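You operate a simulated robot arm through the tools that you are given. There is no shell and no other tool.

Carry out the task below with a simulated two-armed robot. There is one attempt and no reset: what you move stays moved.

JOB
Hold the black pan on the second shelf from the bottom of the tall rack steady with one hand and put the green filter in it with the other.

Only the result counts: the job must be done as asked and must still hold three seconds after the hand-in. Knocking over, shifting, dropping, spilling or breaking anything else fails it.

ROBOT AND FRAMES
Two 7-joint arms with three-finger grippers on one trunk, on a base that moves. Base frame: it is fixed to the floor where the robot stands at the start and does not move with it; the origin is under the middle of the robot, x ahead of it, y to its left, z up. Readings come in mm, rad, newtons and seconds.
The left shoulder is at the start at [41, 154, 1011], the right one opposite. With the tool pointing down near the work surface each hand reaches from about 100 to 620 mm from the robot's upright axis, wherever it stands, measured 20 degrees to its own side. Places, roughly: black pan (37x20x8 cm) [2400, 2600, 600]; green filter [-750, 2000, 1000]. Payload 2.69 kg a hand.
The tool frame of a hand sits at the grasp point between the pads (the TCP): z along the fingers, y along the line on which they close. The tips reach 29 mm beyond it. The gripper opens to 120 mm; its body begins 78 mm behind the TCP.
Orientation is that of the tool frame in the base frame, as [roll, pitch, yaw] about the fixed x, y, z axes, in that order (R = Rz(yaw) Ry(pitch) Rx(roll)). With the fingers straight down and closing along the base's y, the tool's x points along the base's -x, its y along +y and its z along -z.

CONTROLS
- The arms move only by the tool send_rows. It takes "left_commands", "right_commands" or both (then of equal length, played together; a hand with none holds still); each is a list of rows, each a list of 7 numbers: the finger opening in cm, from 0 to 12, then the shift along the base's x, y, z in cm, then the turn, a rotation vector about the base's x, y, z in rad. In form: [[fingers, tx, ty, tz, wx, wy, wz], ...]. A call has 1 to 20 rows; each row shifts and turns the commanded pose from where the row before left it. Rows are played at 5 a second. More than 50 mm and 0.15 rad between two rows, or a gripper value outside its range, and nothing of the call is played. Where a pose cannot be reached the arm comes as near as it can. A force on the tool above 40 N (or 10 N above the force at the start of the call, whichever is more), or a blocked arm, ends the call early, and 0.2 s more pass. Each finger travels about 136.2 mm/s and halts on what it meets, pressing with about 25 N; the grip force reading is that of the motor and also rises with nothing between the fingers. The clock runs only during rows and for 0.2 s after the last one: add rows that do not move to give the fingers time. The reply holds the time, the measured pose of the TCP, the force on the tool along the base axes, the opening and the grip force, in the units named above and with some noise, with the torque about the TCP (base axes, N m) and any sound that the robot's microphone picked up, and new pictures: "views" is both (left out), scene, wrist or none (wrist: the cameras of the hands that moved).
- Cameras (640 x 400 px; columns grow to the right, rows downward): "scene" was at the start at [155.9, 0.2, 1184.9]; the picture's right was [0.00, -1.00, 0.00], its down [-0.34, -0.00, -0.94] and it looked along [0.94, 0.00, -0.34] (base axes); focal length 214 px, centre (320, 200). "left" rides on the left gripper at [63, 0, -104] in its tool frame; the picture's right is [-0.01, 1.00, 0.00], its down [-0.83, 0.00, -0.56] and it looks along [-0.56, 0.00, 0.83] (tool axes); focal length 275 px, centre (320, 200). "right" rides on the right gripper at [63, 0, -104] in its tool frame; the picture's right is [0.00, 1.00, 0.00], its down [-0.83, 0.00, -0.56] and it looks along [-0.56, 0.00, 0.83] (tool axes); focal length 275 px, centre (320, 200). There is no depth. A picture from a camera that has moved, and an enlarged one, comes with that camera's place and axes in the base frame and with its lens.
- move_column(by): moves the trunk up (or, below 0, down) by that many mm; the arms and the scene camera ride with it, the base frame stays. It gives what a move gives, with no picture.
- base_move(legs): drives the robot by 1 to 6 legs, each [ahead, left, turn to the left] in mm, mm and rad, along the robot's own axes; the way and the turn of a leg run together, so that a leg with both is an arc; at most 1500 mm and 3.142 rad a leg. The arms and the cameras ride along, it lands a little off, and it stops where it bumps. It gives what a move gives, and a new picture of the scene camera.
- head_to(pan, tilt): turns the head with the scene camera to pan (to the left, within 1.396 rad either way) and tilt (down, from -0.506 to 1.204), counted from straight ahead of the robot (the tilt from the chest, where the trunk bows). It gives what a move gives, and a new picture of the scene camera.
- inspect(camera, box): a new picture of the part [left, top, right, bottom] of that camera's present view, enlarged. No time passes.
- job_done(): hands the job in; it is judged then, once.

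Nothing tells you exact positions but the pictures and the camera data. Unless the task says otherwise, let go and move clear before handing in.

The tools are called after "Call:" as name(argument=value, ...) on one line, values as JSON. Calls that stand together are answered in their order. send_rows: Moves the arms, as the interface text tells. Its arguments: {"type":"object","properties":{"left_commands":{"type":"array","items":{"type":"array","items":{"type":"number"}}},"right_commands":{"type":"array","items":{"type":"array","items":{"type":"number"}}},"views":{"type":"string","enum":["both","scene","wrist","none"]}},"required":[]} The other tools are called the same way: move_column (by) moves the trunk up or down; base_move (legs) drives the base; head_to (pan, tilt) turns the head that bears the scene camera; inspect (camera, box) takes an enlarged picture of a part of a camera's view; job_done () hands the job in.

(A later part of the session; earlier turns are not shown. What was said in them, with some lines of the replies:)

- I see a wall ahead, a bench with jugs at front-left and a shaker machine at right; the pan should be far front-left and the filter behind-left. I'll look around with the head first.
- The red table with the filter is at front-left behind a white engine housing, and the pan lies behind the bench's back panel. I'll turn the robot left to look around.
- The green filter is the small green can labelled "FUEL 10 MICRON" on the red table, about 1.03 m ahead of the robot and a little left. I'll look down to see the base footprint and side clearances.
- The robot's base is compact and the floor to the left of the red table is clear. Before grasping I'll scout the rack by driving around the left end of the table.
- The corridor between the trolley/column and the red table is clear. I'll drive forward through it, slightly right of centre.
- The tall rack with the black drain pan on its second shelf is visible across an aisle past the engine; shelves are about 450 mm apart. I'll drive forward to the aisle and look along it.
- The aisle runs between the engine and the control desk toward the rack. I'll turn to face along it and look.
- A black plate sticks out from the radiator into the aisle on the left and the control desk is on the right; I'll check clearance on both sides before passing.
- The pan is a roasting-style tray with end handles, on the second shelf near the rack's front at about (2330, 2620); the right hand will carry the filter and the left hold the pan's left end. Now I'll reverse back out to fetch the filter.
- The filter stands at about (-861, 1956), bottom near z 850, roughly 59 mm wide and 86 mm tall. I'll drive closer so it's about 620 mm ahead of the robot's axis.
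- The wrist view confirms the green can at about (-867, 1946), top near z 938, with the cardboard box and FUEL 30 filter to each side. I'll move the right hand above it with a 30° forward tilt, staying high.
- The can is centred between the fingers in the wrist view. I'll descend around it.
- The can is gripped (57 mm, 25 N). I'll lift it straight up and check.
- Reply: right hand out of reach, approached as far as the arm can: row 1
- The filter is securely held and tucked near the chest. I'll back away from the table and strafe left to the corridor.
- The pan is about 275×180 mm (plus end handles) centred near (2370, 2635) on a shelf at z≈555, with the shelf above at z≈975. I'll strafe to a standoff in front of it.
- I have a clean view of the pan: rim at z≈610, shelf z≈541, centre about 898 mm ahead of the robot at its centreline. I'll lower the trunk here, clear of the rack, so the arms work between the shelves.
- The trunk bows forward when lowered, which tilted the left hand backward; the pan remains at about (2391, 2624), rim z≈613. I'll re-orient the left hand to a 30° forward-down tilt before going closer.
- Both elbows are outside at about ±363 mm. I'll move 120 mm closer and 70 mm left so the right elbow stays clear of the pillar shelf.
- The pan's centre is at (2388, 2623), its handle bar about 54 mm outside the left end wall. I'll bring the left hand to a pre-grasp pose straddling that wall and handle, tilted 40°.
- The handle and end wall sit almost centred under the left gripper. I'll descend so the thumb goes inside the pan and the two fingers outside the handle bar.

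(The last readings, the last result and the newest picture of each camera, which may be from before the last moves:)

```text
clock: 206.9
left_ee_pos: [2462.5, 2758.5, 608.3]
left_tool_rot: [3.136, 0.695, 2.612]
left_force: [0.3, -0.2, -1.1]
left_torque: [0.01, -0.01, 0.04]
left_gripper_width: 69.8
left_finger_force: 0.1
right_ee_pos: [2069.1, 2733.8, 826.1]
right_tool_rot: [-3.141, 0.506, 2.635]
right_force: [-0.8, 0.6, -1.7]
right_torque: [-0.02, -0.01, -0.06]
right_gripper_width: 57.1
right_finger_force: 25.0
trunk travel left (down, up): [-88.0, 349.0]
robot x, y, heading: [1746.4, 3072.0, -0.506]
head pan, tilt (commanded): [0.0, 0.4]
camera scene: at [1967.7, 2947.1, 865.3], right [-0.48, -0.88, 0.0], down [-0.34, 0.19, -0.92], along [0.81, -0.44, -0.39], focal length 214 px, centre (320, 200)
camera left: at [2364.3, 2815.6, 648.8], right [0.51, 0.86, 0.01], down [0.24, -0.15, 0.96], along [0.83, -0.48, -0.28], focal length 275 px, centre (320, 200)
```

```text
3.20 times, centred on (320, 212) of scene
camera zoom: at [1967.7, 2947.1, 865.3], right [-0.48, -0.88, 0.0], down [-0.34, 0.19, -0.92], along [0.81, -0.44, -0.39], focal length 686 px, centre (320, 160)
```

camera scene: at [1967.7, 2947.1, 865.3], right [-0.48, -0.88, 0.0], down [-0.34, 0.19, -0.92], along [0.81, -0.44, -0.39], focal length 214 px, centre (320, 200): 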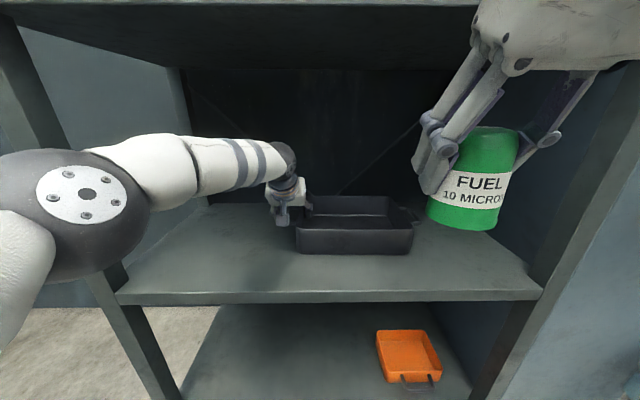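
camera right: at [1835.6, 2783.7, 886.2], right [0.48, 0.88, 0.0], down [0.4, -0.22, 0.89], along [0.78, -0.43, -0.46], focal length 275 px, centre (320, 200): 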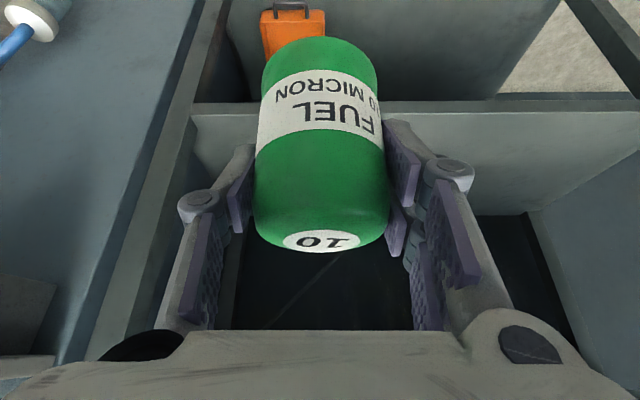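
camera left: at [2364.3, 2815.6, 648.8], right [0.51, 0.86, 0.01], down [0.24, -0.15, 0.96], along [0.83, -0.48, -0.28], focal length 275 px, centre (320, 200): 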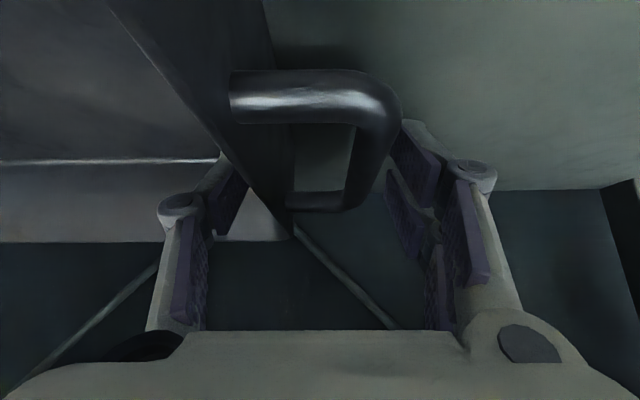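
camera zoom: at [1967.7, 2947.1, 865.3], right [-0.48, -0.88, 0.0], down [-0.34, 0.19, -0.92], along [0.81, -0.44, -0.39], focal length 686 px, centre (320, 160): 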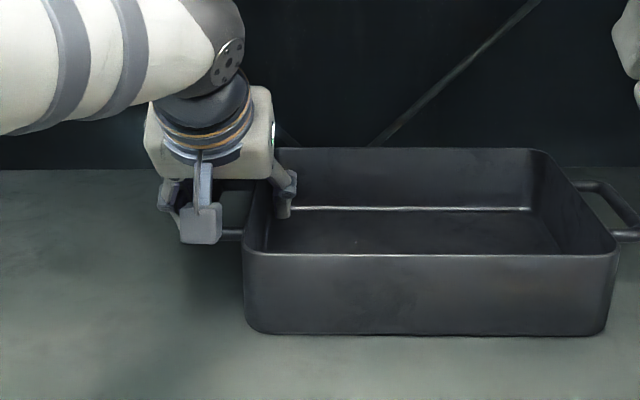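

Call:
send_rows(left_commands=[[6, 0, 0, 0, 0, 0, 0], [5.4, 0, 0, 0, 0, 0, 0], [5.0, 0, 0, 0, 0, 0, 0], [4.5, 0, 0, 0, 0, 0, 0], [4.0, 0, 0, 0, 0, 0, 0], [4.0, 0, 0, 0, 0, 0, 0]], views="both")

Call:
inspect(camera="scene", box=[220, 150, 420, 275])

```text
clock: 208.3
left_ee_pos: [2462.6, 2758.4, 608.1]
left_tool_rot: [3.138, 0.695, 2.614]
left_force: [0.6, 1.1, 0.9]
left_torque: [-0.44, 0.3, 0.25]
left_gripper_width: 43.0
left_finger_force: 24.9
right_ee_pos: [2068.0, 2735.0, 824.9]
right_tool_rot: [3.14, 0.507, 2.638]
right_force: [-0.3, -0.2, -1.9]
right_torque: [-0.02, -0.01, 0.0]
right_gripper_width: 57.2
right_finger_force: 25.2
trunk travel left (down, up): [-88.0, 349.0]
robot x, y, heading: [1745.9, 3068.8, -0.505]
head pan, tilt (commanded): [0.0, 0.4]
camera scene: at [1967.7, 2947.1, 865.3], right [-0.48, -0.88, 0.0], down [-0.34, 0.19, -0.92], along [0.81, -0.44, -0.39], focal length 214 px, centre (320, 200)
camera left: at [2364.3, 2815.6, 648.9], right [0.51, 0.86, 0.0], down [0.24, -0.15, 0.96], along [0.83, -0.48, -0.28], focal length 275 px, centre (320, 200)
```

scene: 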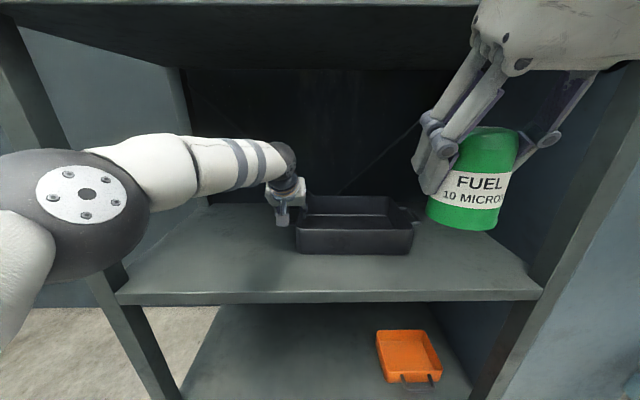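
left: 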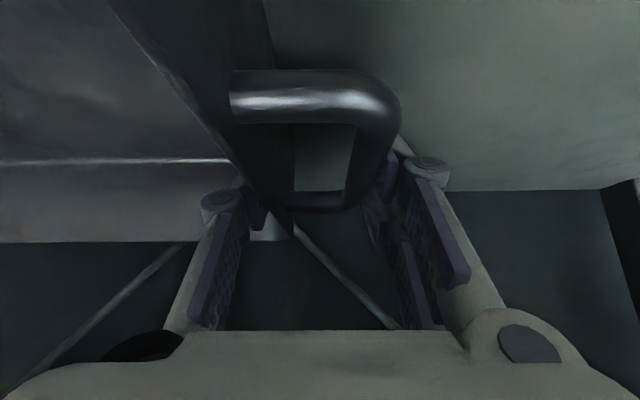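

```text
3.20 times, centred on (320, 212) of scene
camera zoom: at [1967.7, 2947.1, 865.3], right [-0.48, -0.88, 0.0], down [-0.34, 0.19, -0.92], along [0.81, -0.44, -0.39], focal length 686 px, centre (320, 160)
```

zoom: 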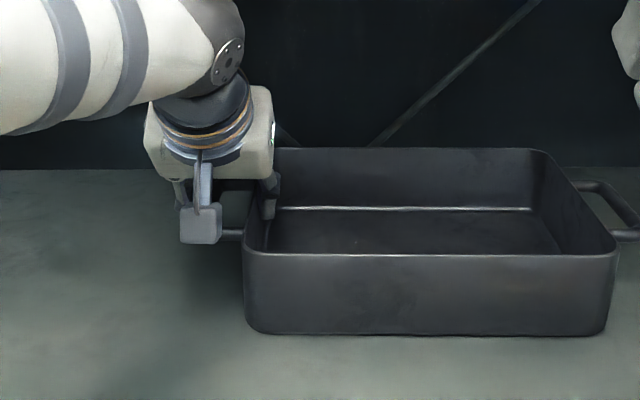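

The left hand now grips the pan's end (43 mm, 25 N) and the pan hasn't moved. Next I'll bring the filter in with the right hand: down to z≈695 and forward, stopping before the pan to check.

Call:
send_rows(right_commands=[[4, 2.23, -1.13, -3.25, 0, 0, 0], [4, 2.23, -1.13, -3.25, 0, 0, 0], [4, 2.23, -1.13, -3.25, 0, 0, 0], [4, 2.23, -1.13, -3.25, 0, 0, 0], [4, 3.61, -1.84, 0, 0, 0, 0], [4, 3.61, -1.84, 0, 0, 0, 0], [4, 0, 0, 0, 0, 0, 0]], views="both")

Call:
inspect(camera="scene", box=[220, 120, 460, 270])

```text
clock: 209.9
left_ee_pos: [2461.3, 2759.0, 608.0]
left_tool_rot: [3.137, 0.695, 2.613]
left_force: [0.3, -0.8, 0.7]
left_torque: [-0.48, 0.23, 0.3]
left_gripper_width: 43.1
left_finger_force: 25.5
right_ee_pos: [2232.6, 2651.2, 692.7]
right_tool_rot: [3.141, 0.507, 2.637]
right_force: [0.1, 0.7, -2.0]
right_torque: [-0.02, -0.03, -0.05]
right_gripper_width: 57.1
right_finger_force: 25.0
trunk travel left (down, up): [-88.0, 349.0]
robot x, y, heading: [1745.2, 3069.8, -0.502]
head pan, tilt (commanded): [0.0, 0.4]
camera scene: at [1967.7, 2947.1, 865.3], right [-0.48, -0.88, 0.0], down [-0.34, 0.19, -0.92], along [0.81, -0.44, -0.39], focal length 214 px, centre (320, 200)
camera right: at [2139.3, 2702.3, 753.5], right [0.48, 0.88, 0.0], down [0.4, -0.22, 0.89], along [0.78, -0.43, -0.46], focal length 275 px, centre (320, 200)
```

scene: 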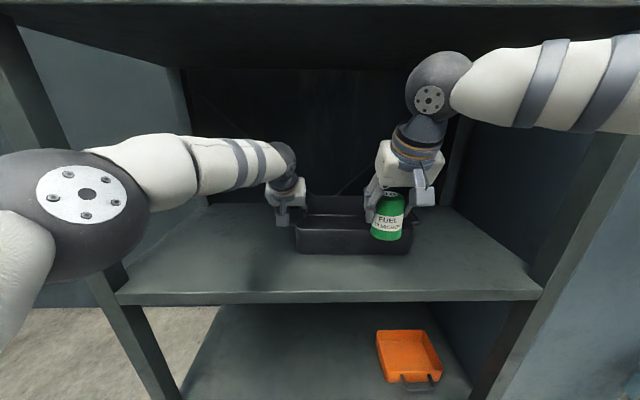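
right: 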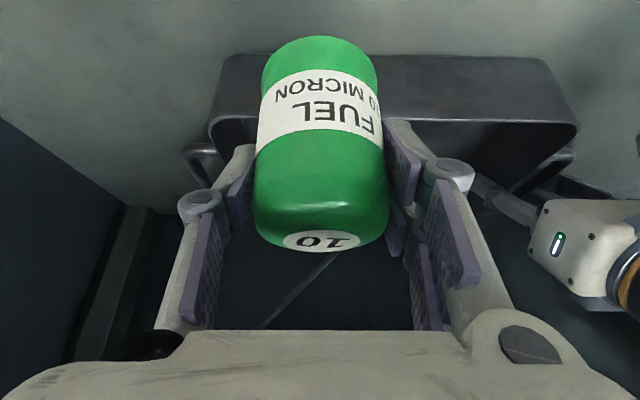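

```text
2.67 times, centred on (340, 195) of scene
camera zoom: at [1967.7, 2947.1, 865.3], right [-0.48, -0.88, 0.0], down [-0.34, 0.19, -0.92], along [0.81, -0.44, -0.39], focal length 572 px, centre (267, 213)
```

zoom: 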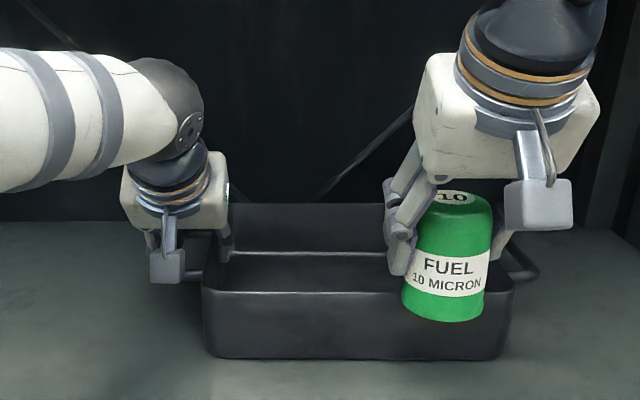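

Call:
send_rows(right_commands=[[4, 3.52, -1.8, 0.1, 0, 0, 0], [4, 3.52, -1.8, 0, 0, 0, 0], [4, 3.52, -1.8, 0, 0, 0, 0], [4, 3.52, -1.8, 0, 0, 0, 0], [4, 0, 0, 0, 0, 0, 0]], views="both")

Call:
inspect(camera="scene", box=[240, 130, 440, 255])

```text
clock: 211.2
left_ee_pos: [2462.3, 2759.4, 607.6]
left_tool_rot: [3.138, 0.695, 2.615]
left_force: [1.3, -0.9, 1.3]
left_torque: [-0.68, 0.11, 0.34]
left_gripper_width: 42.9
left_finger_force: 25.1
right_ee_pos: [2336.4, 2600.3, 686.4]
right_tool_rot: [-3.142, 0.506, 2.639]
right_force: [0.2, -0.1, -2.4]
right_torque: [0.0, -0.01, 0.01]
right_gripper_width: 57.2
right_finger_force: 25.1
right hand out of reach, approached as far as the arm can: row 3, 4
trunk travel left (down, up): [-88.0, 349.0]
robot x, y, heading: [1743.8, 3069.3, -0.511]
head pan, tilt (commanded): [0.0, 0.4]
camera scene: at [1967.7, 2947.1, 865.3], right [-0.48, -0.88, 0.0], down [-0.34, 0.19, -0.92], along [0.81, -0.44, -0.39], focal length 214 px, centre (320, 200)
camera right: at [2243.7, 2652.9, 748.0], right [0.48, 0.88, 0.0], down [0.4, -0.22, 0.89], along [0.78, -0.43, -0.46], focal length 275 px, centre (320, 200)
```

scene: 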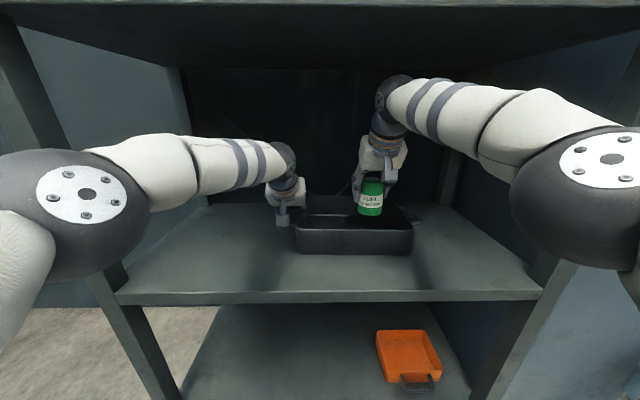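
right: 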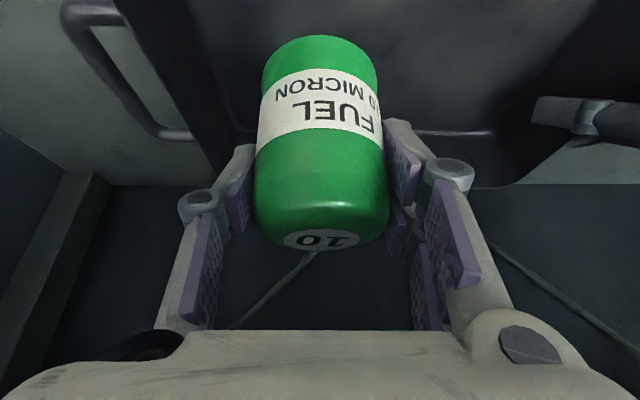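

```text
3.20 times, centred on (340, 192) of scene
camera zoom: at [1967.7, 2947.1, 865.3], right [-0.48, -0.88, 0.0], down [-0.34, 0.19, -0.92], along [0.81, -0.44, -0.39], focal length 686 px, centre (256, 224)
```

zoom: 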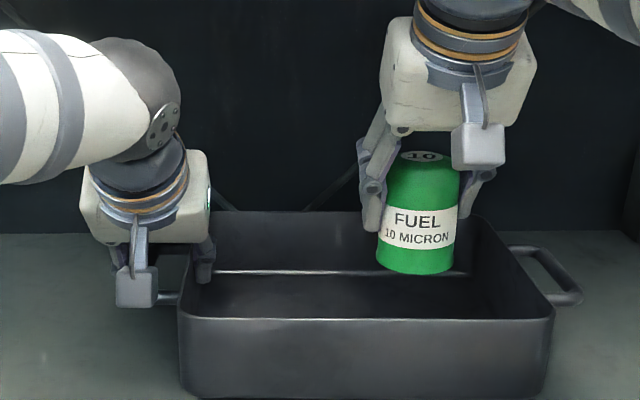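

The filter is over the pan's right half, inside the rim. I'll lower it gradually.

Call:
send_rows(right_commands=[[4, 0, 0, -2.0, 0, 0, 0], [4, 0, 0, -2.0, 0, 0, 0], [4, 0, 0, -1.5, 0, 0, 0], [4, 0, 0, 0, 0, 0, 0]], views="both")

Call:
inspect(camera="scene", box=[240, 130, 440, 255])

```text
clock: 212.2
left_ee_pos: [2462.2, 2759.5, 607.3]
left_tool_rot: [3.139, 0.694, 2.614]
left_force: [1.2, 0.3, 1.6]
left_torque: [-0.46, 0.24, 0.25]
left_gripper_width: 43.2
left_finger_force: 25.4
right_ee_pos: [2337.2, 2602.5, 636.1]
right_tool_rot: [-3.141, 0.506, 2.636]
right_force: [-1.4, -0.6, -3.3]
right_torque: [0.0, 0.0, 0.03]
right_gripper_width: 57.5
right_finger_force: 25.4
trunk travel left (down, up): [-88.0, 349.0]
robot x, y, heading: [1746.5, 3069.5, -0.503]
head pan, tilt (commanded): [0.0, 0.4]
camera scene: at [1967.7, 2947.2, 865.3], right [-0.48, -0.88, 0.0], down [-0.34, 0.19, -0.92], along [0.81, -0.44, -0.39], focal length 214 px, centre (320, 200)
camera right: at [2244.9, 2653.2, 697.0], right [0.48, 0.88, 0.0], down [0.4, -0.22, 0.89], along [0.78, -0.43, -0.46], focal length 275 px, centre (320, 200)
```

scene: 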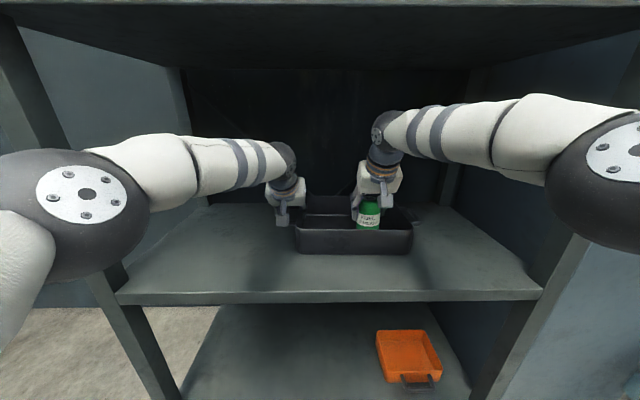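
right: 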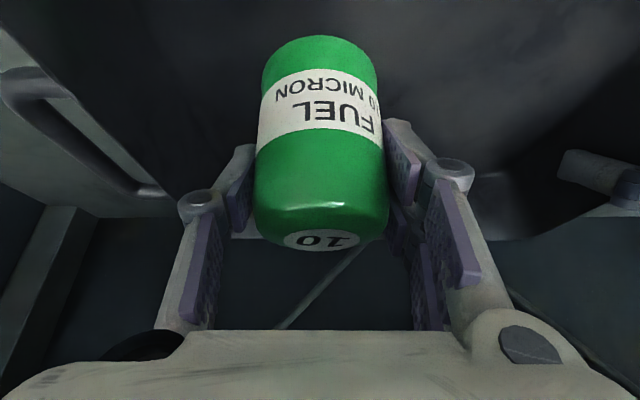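

```text
3.20 times, centred on (340, 192) of scene
camera zoom: at [1967.7, 2947.2, 865.3], right [-0.48, -0.88, 0.0], down [-0.34, 0.19, -0.92], along [0.81, -0.44, -0.39], focal length 686 px, centre (256, 224)
```

zoom: 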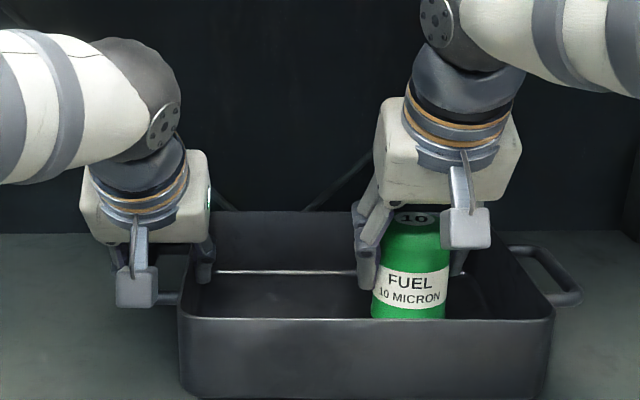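

Call:
send_rows(right_commands=[[4, 0.65, -0.38, -1.0, 0, 0, 0], [4, 0.65, -0.38, -0.8, 0, 0, 0], [4, 0, 0, -0.4, 0, 0, 0], [4, 0, 0, 0, 0, 0, 0]], views="both")

Call:
inspect(camera="scene", box=[240, 130, 440, 255])

```text
clock: 213.2
left_ee_pos: [2462.9, 2759.9, 608.3]
left_tool_rot: [3.137, 0.695, 2.611]
left_force: [1.2, -1.6, -0.9]
left_torque: [-0.42, 0.05, 0.31]
left_gripper_width: 43.0
left_finger_force: 24.6
right_ee_pos: [2348.8, 2594.4, 616.4]
right_tool_rot: [-3.14, 0.51, 2.636]
right_force: [2.6, 0.5, 3.6]
right_torque: [-0.01, -0.28, 0.0]
right_gripper_width: 57.3
right_finger_force: 24.8
trunk travel left (down, up): [-88.0, 349.0]
robot x, y, heading: [1745.0, 3068.3, -0.503]
head pan, tilt (commanded): [0.0, 0.4]
camera scene: at [1967.7, 2947.3, 865.4], right [-0.48, -0.88, 0.0], down [-0.34, 0.19, -0.92], along [0.81, -0.44, -0.39], focal length 214 px, centre (320, 200)
camera right: at [2256.2, 2647.0, 676.4], right [0.48, 0.88, 0.0], down [0.4, -0.22, 0.89], along [0.78, -0.43, -0.45], focal length 275 px, centre (320, 200)
```

scene: 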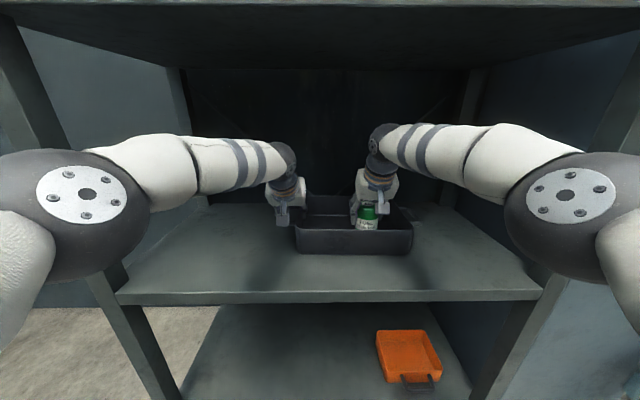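
right: 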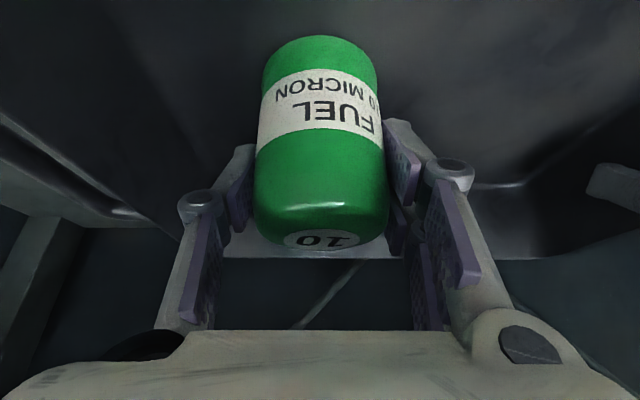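

```text
3.20 times, centred on (340, 192) of scene
camera zoom: at [1967.7, 2947.3, 865.4], right [-0.48, -0.88, 0.0], down [-0.34, 0.19, -0.92], along [0.81, -0.44, -0.39], focal length 686 px, centre (256, 224)
```

zoom: 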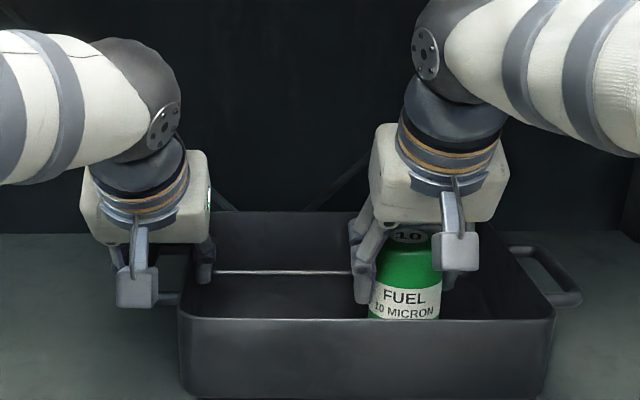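

The right-hand force now shows the can resting on the pan floor. I'll open the right fingers slightly while the left keeps hold.

Call:
send_rows(right_commands=[[6.0, 0, 0, 0, 0, 0, 0], [6.4, 0, 0, 0, 0, 0, 0], [7.0, 0, 0, 0, 0, 0, 0], [7.6, 0, 0, 0, 0, 0, 0], [7.6, 0, 0, 0, 0, 0, 0]], views="both")

Call:
inspect(camera="scene", box=[240, 130, 440, 255])

```text
clock: 214.3
left_ee_pos: [2463.4, 2758.5, 608.1]
left_tool_rot: [3.137, 0.695, 2.613]
left_force: [-0.5, -0.2, -0.1]
left_torque: [-0.47, 0.34, 0.2]
left_gripper_width: 42.9
left_finger_force: 24.3
right_ee_pos: [2349.6, 2595.8, 615.2]
right_tool_rot: [-3.141, 0.506, 2.636]
right_force: [0.3, 0.2, -0.2]
right_torque: [-0.02, 0.01, -0.01]
right_gripper_width: 75.8
right_finger_force: 0.1
trunk travel left (down, up): [-88.0, 349.0]
robot x, y, heading: [1746.0, 3068.4, -0.499]
head pan, tilt (commanded): [0.0, 0.4]
camera scene: at [1967.7, 2947.2, 865.3], right [-0.48, -0.88, 0.0], down [-0.34, 0.19, -0.92], along [0.81, -0.45, -0.39], focal length 214 px, centre (320, 200)
camera right: at [2255.9, 2647.0, 675.7], right [0.48, 0.88, 0.0], down [0.4, -0.22, 0.89], along [0.78, -0.43, -0.46], focal length 275 px, centre (320, 200)
```

scene: 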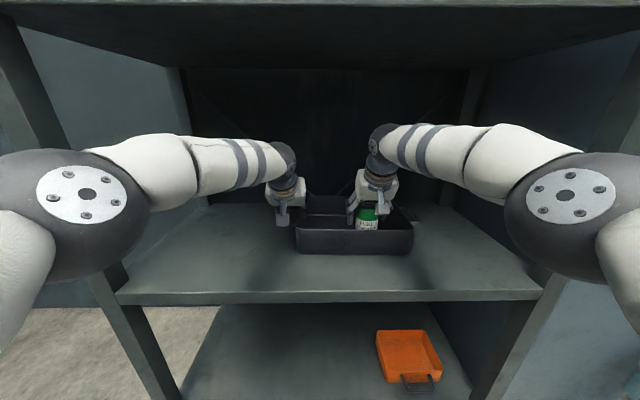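
right: 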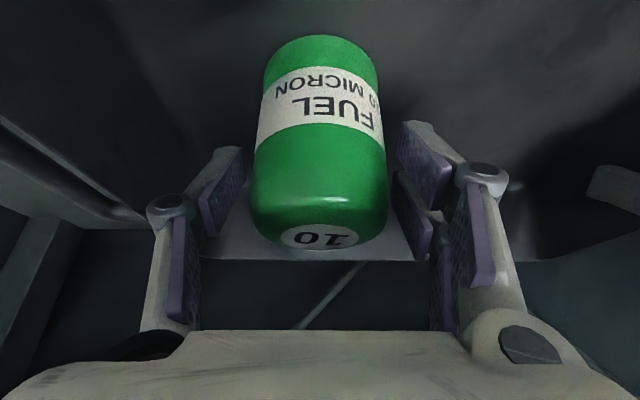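

```text
3.20 times, centred on (340, 192) of scene
camera zoom: at [1967.7, 2947.2, 865.3], right [-0.48, -0.88, 0.0], down [-0.34, 0.19, -0.92], along [0.81, -0.45, -0.39], focal length 686 px, centre (256, 224)
```

zoom: 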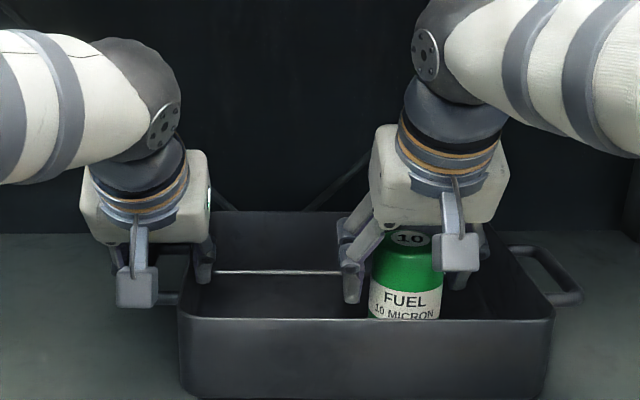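

The can stands upright in the pan. I'll withdraw the right hand along its axis and then back out of the rack.

Call:
send_rows(right_commands=[[7.6, -0.54, 0.3, 1.1, 0, 0, 0], [7.6, -1.07, 0.59, 2.2, 0, 0, 0], [7.6, -1.07, 0.59, 2.2, 0, 0, 0], [7.6, -1.07, 0.59, 2.2, 0, 0, 0], [7.6, 0, 0, 0, 0, 0, 0]], views="both")

Call:
inspect(camera="scene", box=[240, 130, 440, 255])

```text
clock: 215.6
left_ee_pos: [2461.3, 2757.8, 609.4]
left_tool_rot: [3.138, 0.694, 2.615]
left_force: [0.7, 1.1, -0.7]
left_torque: [-0.51, 0.25, 0.15]
left_gripper_width: 42.9
left_finger_force: 25.3
right_ee_pos: [2310.5, 2614.4, 692.8]
right_tool_rot: [-3.141, 0.507, 2.637]
right_force: [-0.9, -0.9, 0.2]
right_torque: [0.03, 0.05, -0.02]
right_gripper_width: 75.9
right_finger_force: 0.1
trunk travel left (down, up): [-88.0, 349.0]
robot x, y, heading: [1748.8, 3067.3, -0.508]
head pan, tilt (commanded): [0.0, 0.4]
camera scene: at [1967.7, 2947.2, 865.3], right [-0.48, -0.88, 0.0], down [-0.34, 0.19, -0.92], along [0.81, -0.44, -0.39], focal length 214 px, centre (320, 200)
camera right: at [2217.5, 2667.1, 752.8], right [0.48, 0.88, 0.0], down [0.4, -0.22, 0.89], along [0.78, -0.43, -0.46], focal length 275 px, centre (320, 200)
```

scene: 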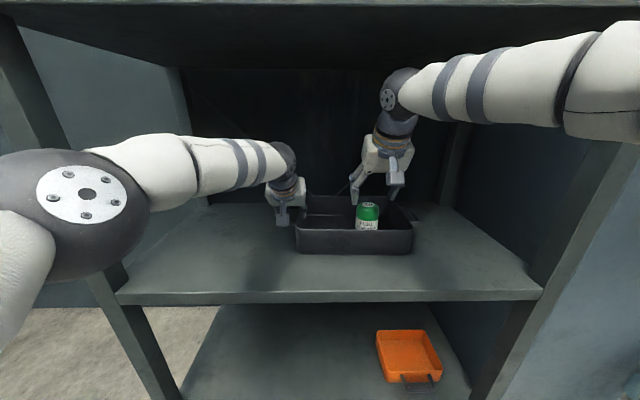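
right: 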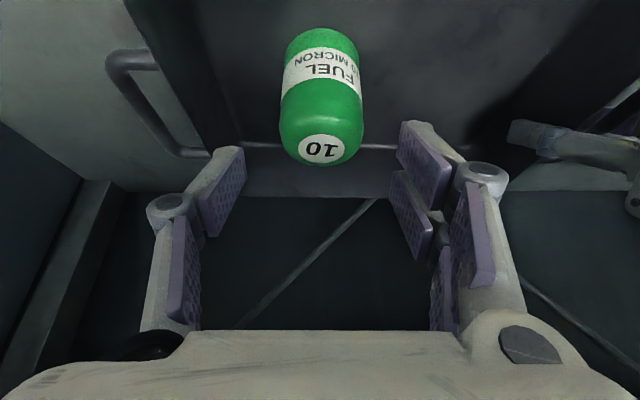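

```text
3.20 times, centred on (340, 192) of scene
camera zoom: at [1967.7, 2947.2, 865.3], right [-0.48, -0.88, 0.0], down [-0.34, 0.19, -0.92], along [0.81, -0.44, -0.39], focal length 686 px, centre (256, 224)
```

zoom: 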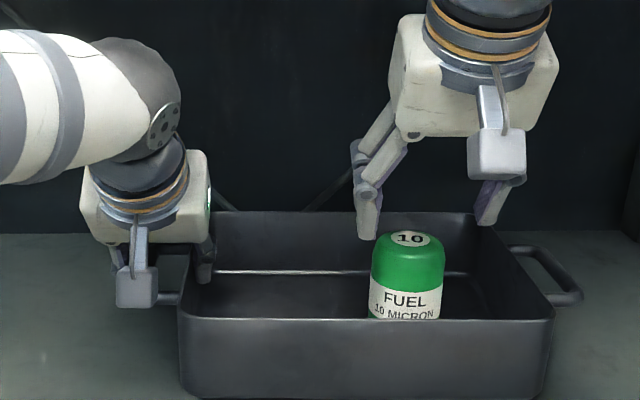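

Call:
send_rows(right_commands=[[7.6, -1.75, 0.97, 0.8, 0, 0, 0], [7.6, -3.5, 1.94, 0, 0, 0, 0], [7.6, -3.5, 1.94, 0, 0, 0, 0], [7.6, -3.5, 1.94, 0, 0, 0, 0], [7.6, -3.5, 1.94, 0, 0, 0, 0], [7.6, -3.5, 1.94, 0, 0, 0, 0], [7.6, -3.5, 1.94, 2, 0, 0, 0], [7.6, 0, 0, 0, 0, 0, 0]], views="scene")

Call:
inspect(camera="scene", box=[240, 130, 440, 255])

```text
clock: 217.3
left_ee_pos: [2463.1, 2758.1, 609.3]
left_tool_rot: [3.137, 0.696, 2.611]
left_force: [-0.8, 0.4, -0.2]
left_torque: [-0.48, 0.32, 0.04]
left_gripper_width: 43.2
left_finger_force: 25.1
right_ee_pos: [2082.3, 2743.3, 720.0]
right_tool_rot: [-3.141, 0.507, 2.637]
right_force: [-0.7, 0.5, -0.5]
right_torque: [-0.01, 0.02, 0.0]
right_gripper_width: 76.0
right_finger_force: 0.1
trunk travel left (down, up): [-88.0, 349.0]
robot x, y, heading: [1747.6, 3070.0, -0.506]
head pan, tilt (commanded): [0.0, 0.4]
camera scene: at [1967.7, 2947.2, 865.3], right [-0.48, -0.88, 0.0], down [-0.34, 0.19, -0.92], along [0.81, -0.44, -0.39], focal length 214 px, centre (320, 200)
```

scene: 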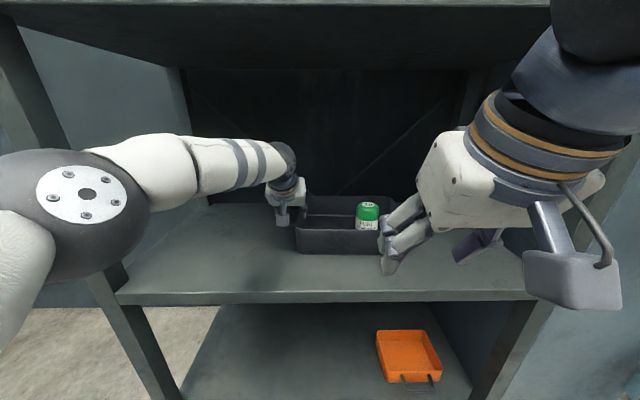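

```text
3.20 times, centred on (340, 192) of scene
camera zoom: at [1967.7, 2947.2, 865.3], right [-0.48, -0.88, 0.0], down [-0.34, 0.19, -0.92], along [0.81, -0.44, -0.39], focal length 686 px, centre (256, 224)
```

zoom: 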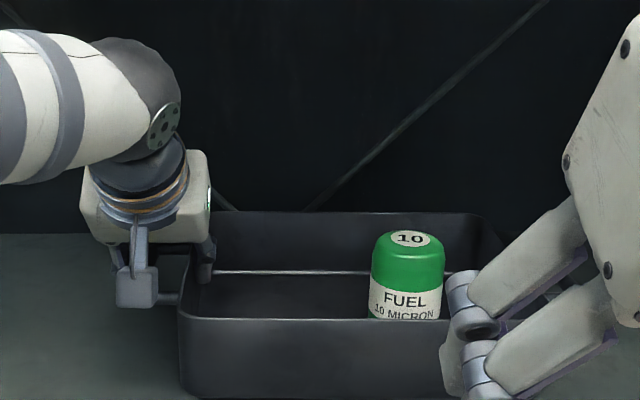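

The right hand is clear and the filter stands in the pan. Now I'll gently open the left hand and withdraw it along its axis.

Call:
send_rows(left_commands=[[4.6, 0, 0, 0, 0, 0, 0], [5.2, 0, 0, 0, 0, 0, 0], [6.2, 0, 0, 0, 0, 0, 0], [7.4, 0, 0, 0, 0, 0, 0], [8.2, 0, 0, 0, 0, 0, 0], [8.2, 0, 0, 0, 0, 0, 0]], views="both")

Call:
inspect(camera="scene", box=[240, 130, 440, 255])

```text
clock: 218.8
left_ee_pos: [2462.1, 2759.3, 608.2]
left_tool_rot: [3.139, 0.695, 2.611]
left_force: [-0.5, 0.0, 0.4]
left_torque: [0.02, 0.0, -0.01]
left_gripper_width: 82.0
left_finger_force: 0.1
right_ee_pos: [2084.3, 2743.2, 719.0]
right_tool_rot: [3.141, 0.507, 2.637]
right_force: [-0.4, 0.3, 0.0]
right_torque: [0.01, 0.01, 0.02]
right_gripper_width: 75.9
right_finger_force: 0.2
trunk travel left (down, up): [-88.0, 349.0]
robot x, y, heading: [1740.5, 3072.1, -0.505]
head pan, tilt (commanded): [0.0, 0.4]
camera scene: at [1967.6, 2947.2, 865.3], right [-0.48, -0.88, 0.0], down [-0.34, 0.19, -0.92], along [0.81, -0.44, -0.39], focal length 214 px, centre (320, 200)
camera left: at [2364.3, 2815.7, 648.9], right [0.51, 0.86, 0.01], down [0.24, -0.15, 0.96], along [0.83, -0.48, -0.28], focal length 275 px, centre (320, 200)
```

scene: 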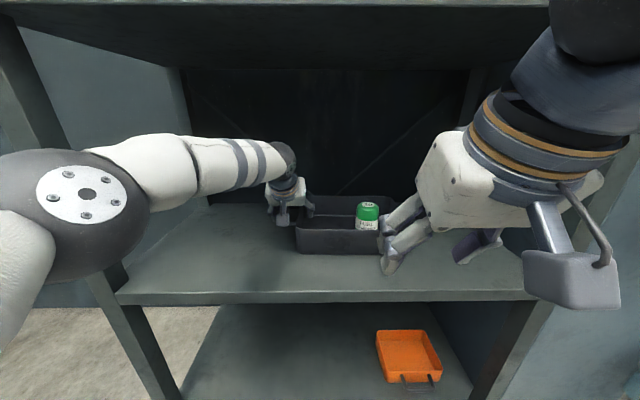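
left: 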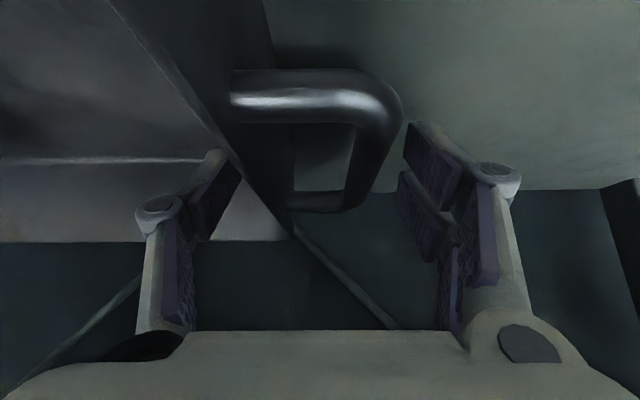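

```text
3.20 times, centred on (340, 192) of scene
camera zoom: at [1967.6, 2947.2, 865.3], right [-0.48, -0.88, 0.0], down [-0.34, 0.19, -0.92], along [0.81, -0.44, -0.39], focal length 686 px, centre (256, 224)
```

zoom: 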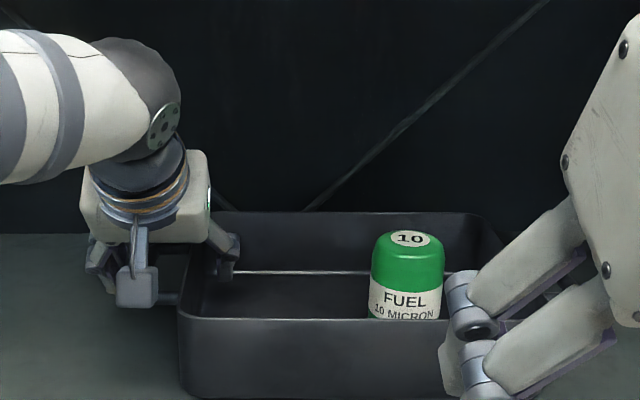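

Call:
send_rows(left_commands=[[9, -0.65, 0.3, 1.0, 0, 0, 0], [10, -1.3, 0.63, 2.0, 0, 0, 0], [10, -1.3, 0.63, 2.0, 0, 0, 0], [10, -1.3, 0.63, 2.0, 0, 0, 0], [10, -0.7, 0.33, 1.0, 0, 0, 0], [10, -2.98, 3.48, 0, 0, 0, 0], [10, -2.98, 3.48, 0, 0, 0, 0], [10, -2.98, 3.48, 0, 0, 0, 0], [10, -3.0, 3.4, 0, 0, 0, 0], [10, -3.0, 3.4, 0, 0, 0, 0], [10, -3.0, 3.0, 0, 0, 0, 0], [10, 0, 0, 0, 0, 0, 0]], views="scene")

Call:
inspect(camera="scene", box=[240, 130, 440, 255])

```text
clock: 221.3
left_ee_pos: [2230.3, 2985.3, 688.9]
left_tool_rot: [3.139, 0.697, 2.613]
left_force: [0.1, 0.0, -0.8]
left_torque: [-0.01, 0.01, 0.03]
left_gripper_width: 99.9
left_finger_force: 0.0
right_ee_pos: [2083.1, 2742.6, 720.1]
right_tool_rot: [-3.141, 0.506, 2.637]
right_force: [-0.8, -0.3, 0.4]
right_torque: [-0.01, -0.01, 0.0]
right_gripper_width: 76.0
right_finger_force: 0.1
trunk travel left (down, up): [-88.0, 349.0]
robot x, y, heading: [1744.0, 3072.9, -0.504]
head pan, tilt (commanded): [0.0, 0.4]
camera scene: at [1967.6, 2947.2, 865.3], right [-0.48, -0.88, 0.0], down [-0.34, 0.19, -0.92], along [0.81, -0.45, -0.39], focal length 214 px, centre (320, 200)
```

scene: 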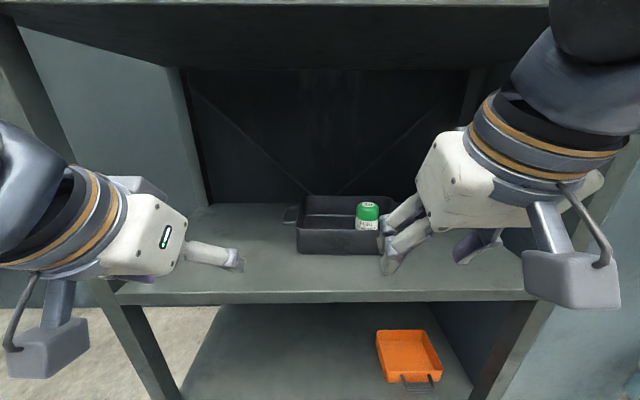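

```text
3.20 times, centred on (340, 192) of scene
camera zoom: at [1967.6, 2947.2, 865.3], right [-0.48, -0.88, 0.0], down [-0.34, 0.19, -0.92], along [0.81, -0.45, -0.39], focal length 686 px, centre (256, 224)
```

zoom: 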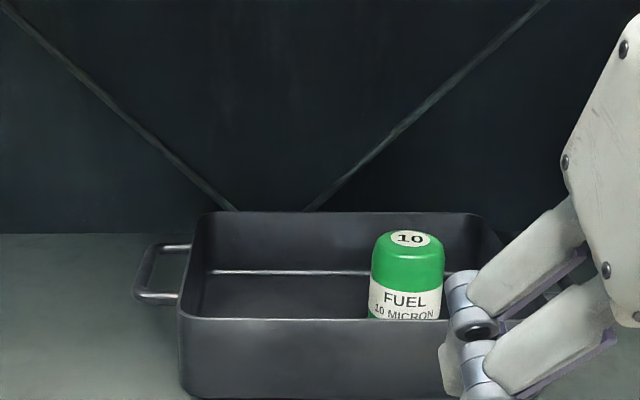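

The filter is standing upright in the pan, the pan is back where it was on its shelf, and both hands are out of the rack. Nothing else was touched, so I'm handing the job in.

Call:
job_done()

```text
The job is handed in.
```

The job is handed in. The green filter stands upright in the black pan on the second shelf from the bottom of the tall rack.

The left hand gripped the pan's left end while the right hand set the filter on the pan floor and let go. The left hand then released too. Both hands were clear of the rack before I handed in, and the last pictures show the pan in its original position. I saw no sign of anything else being moved or knocked.
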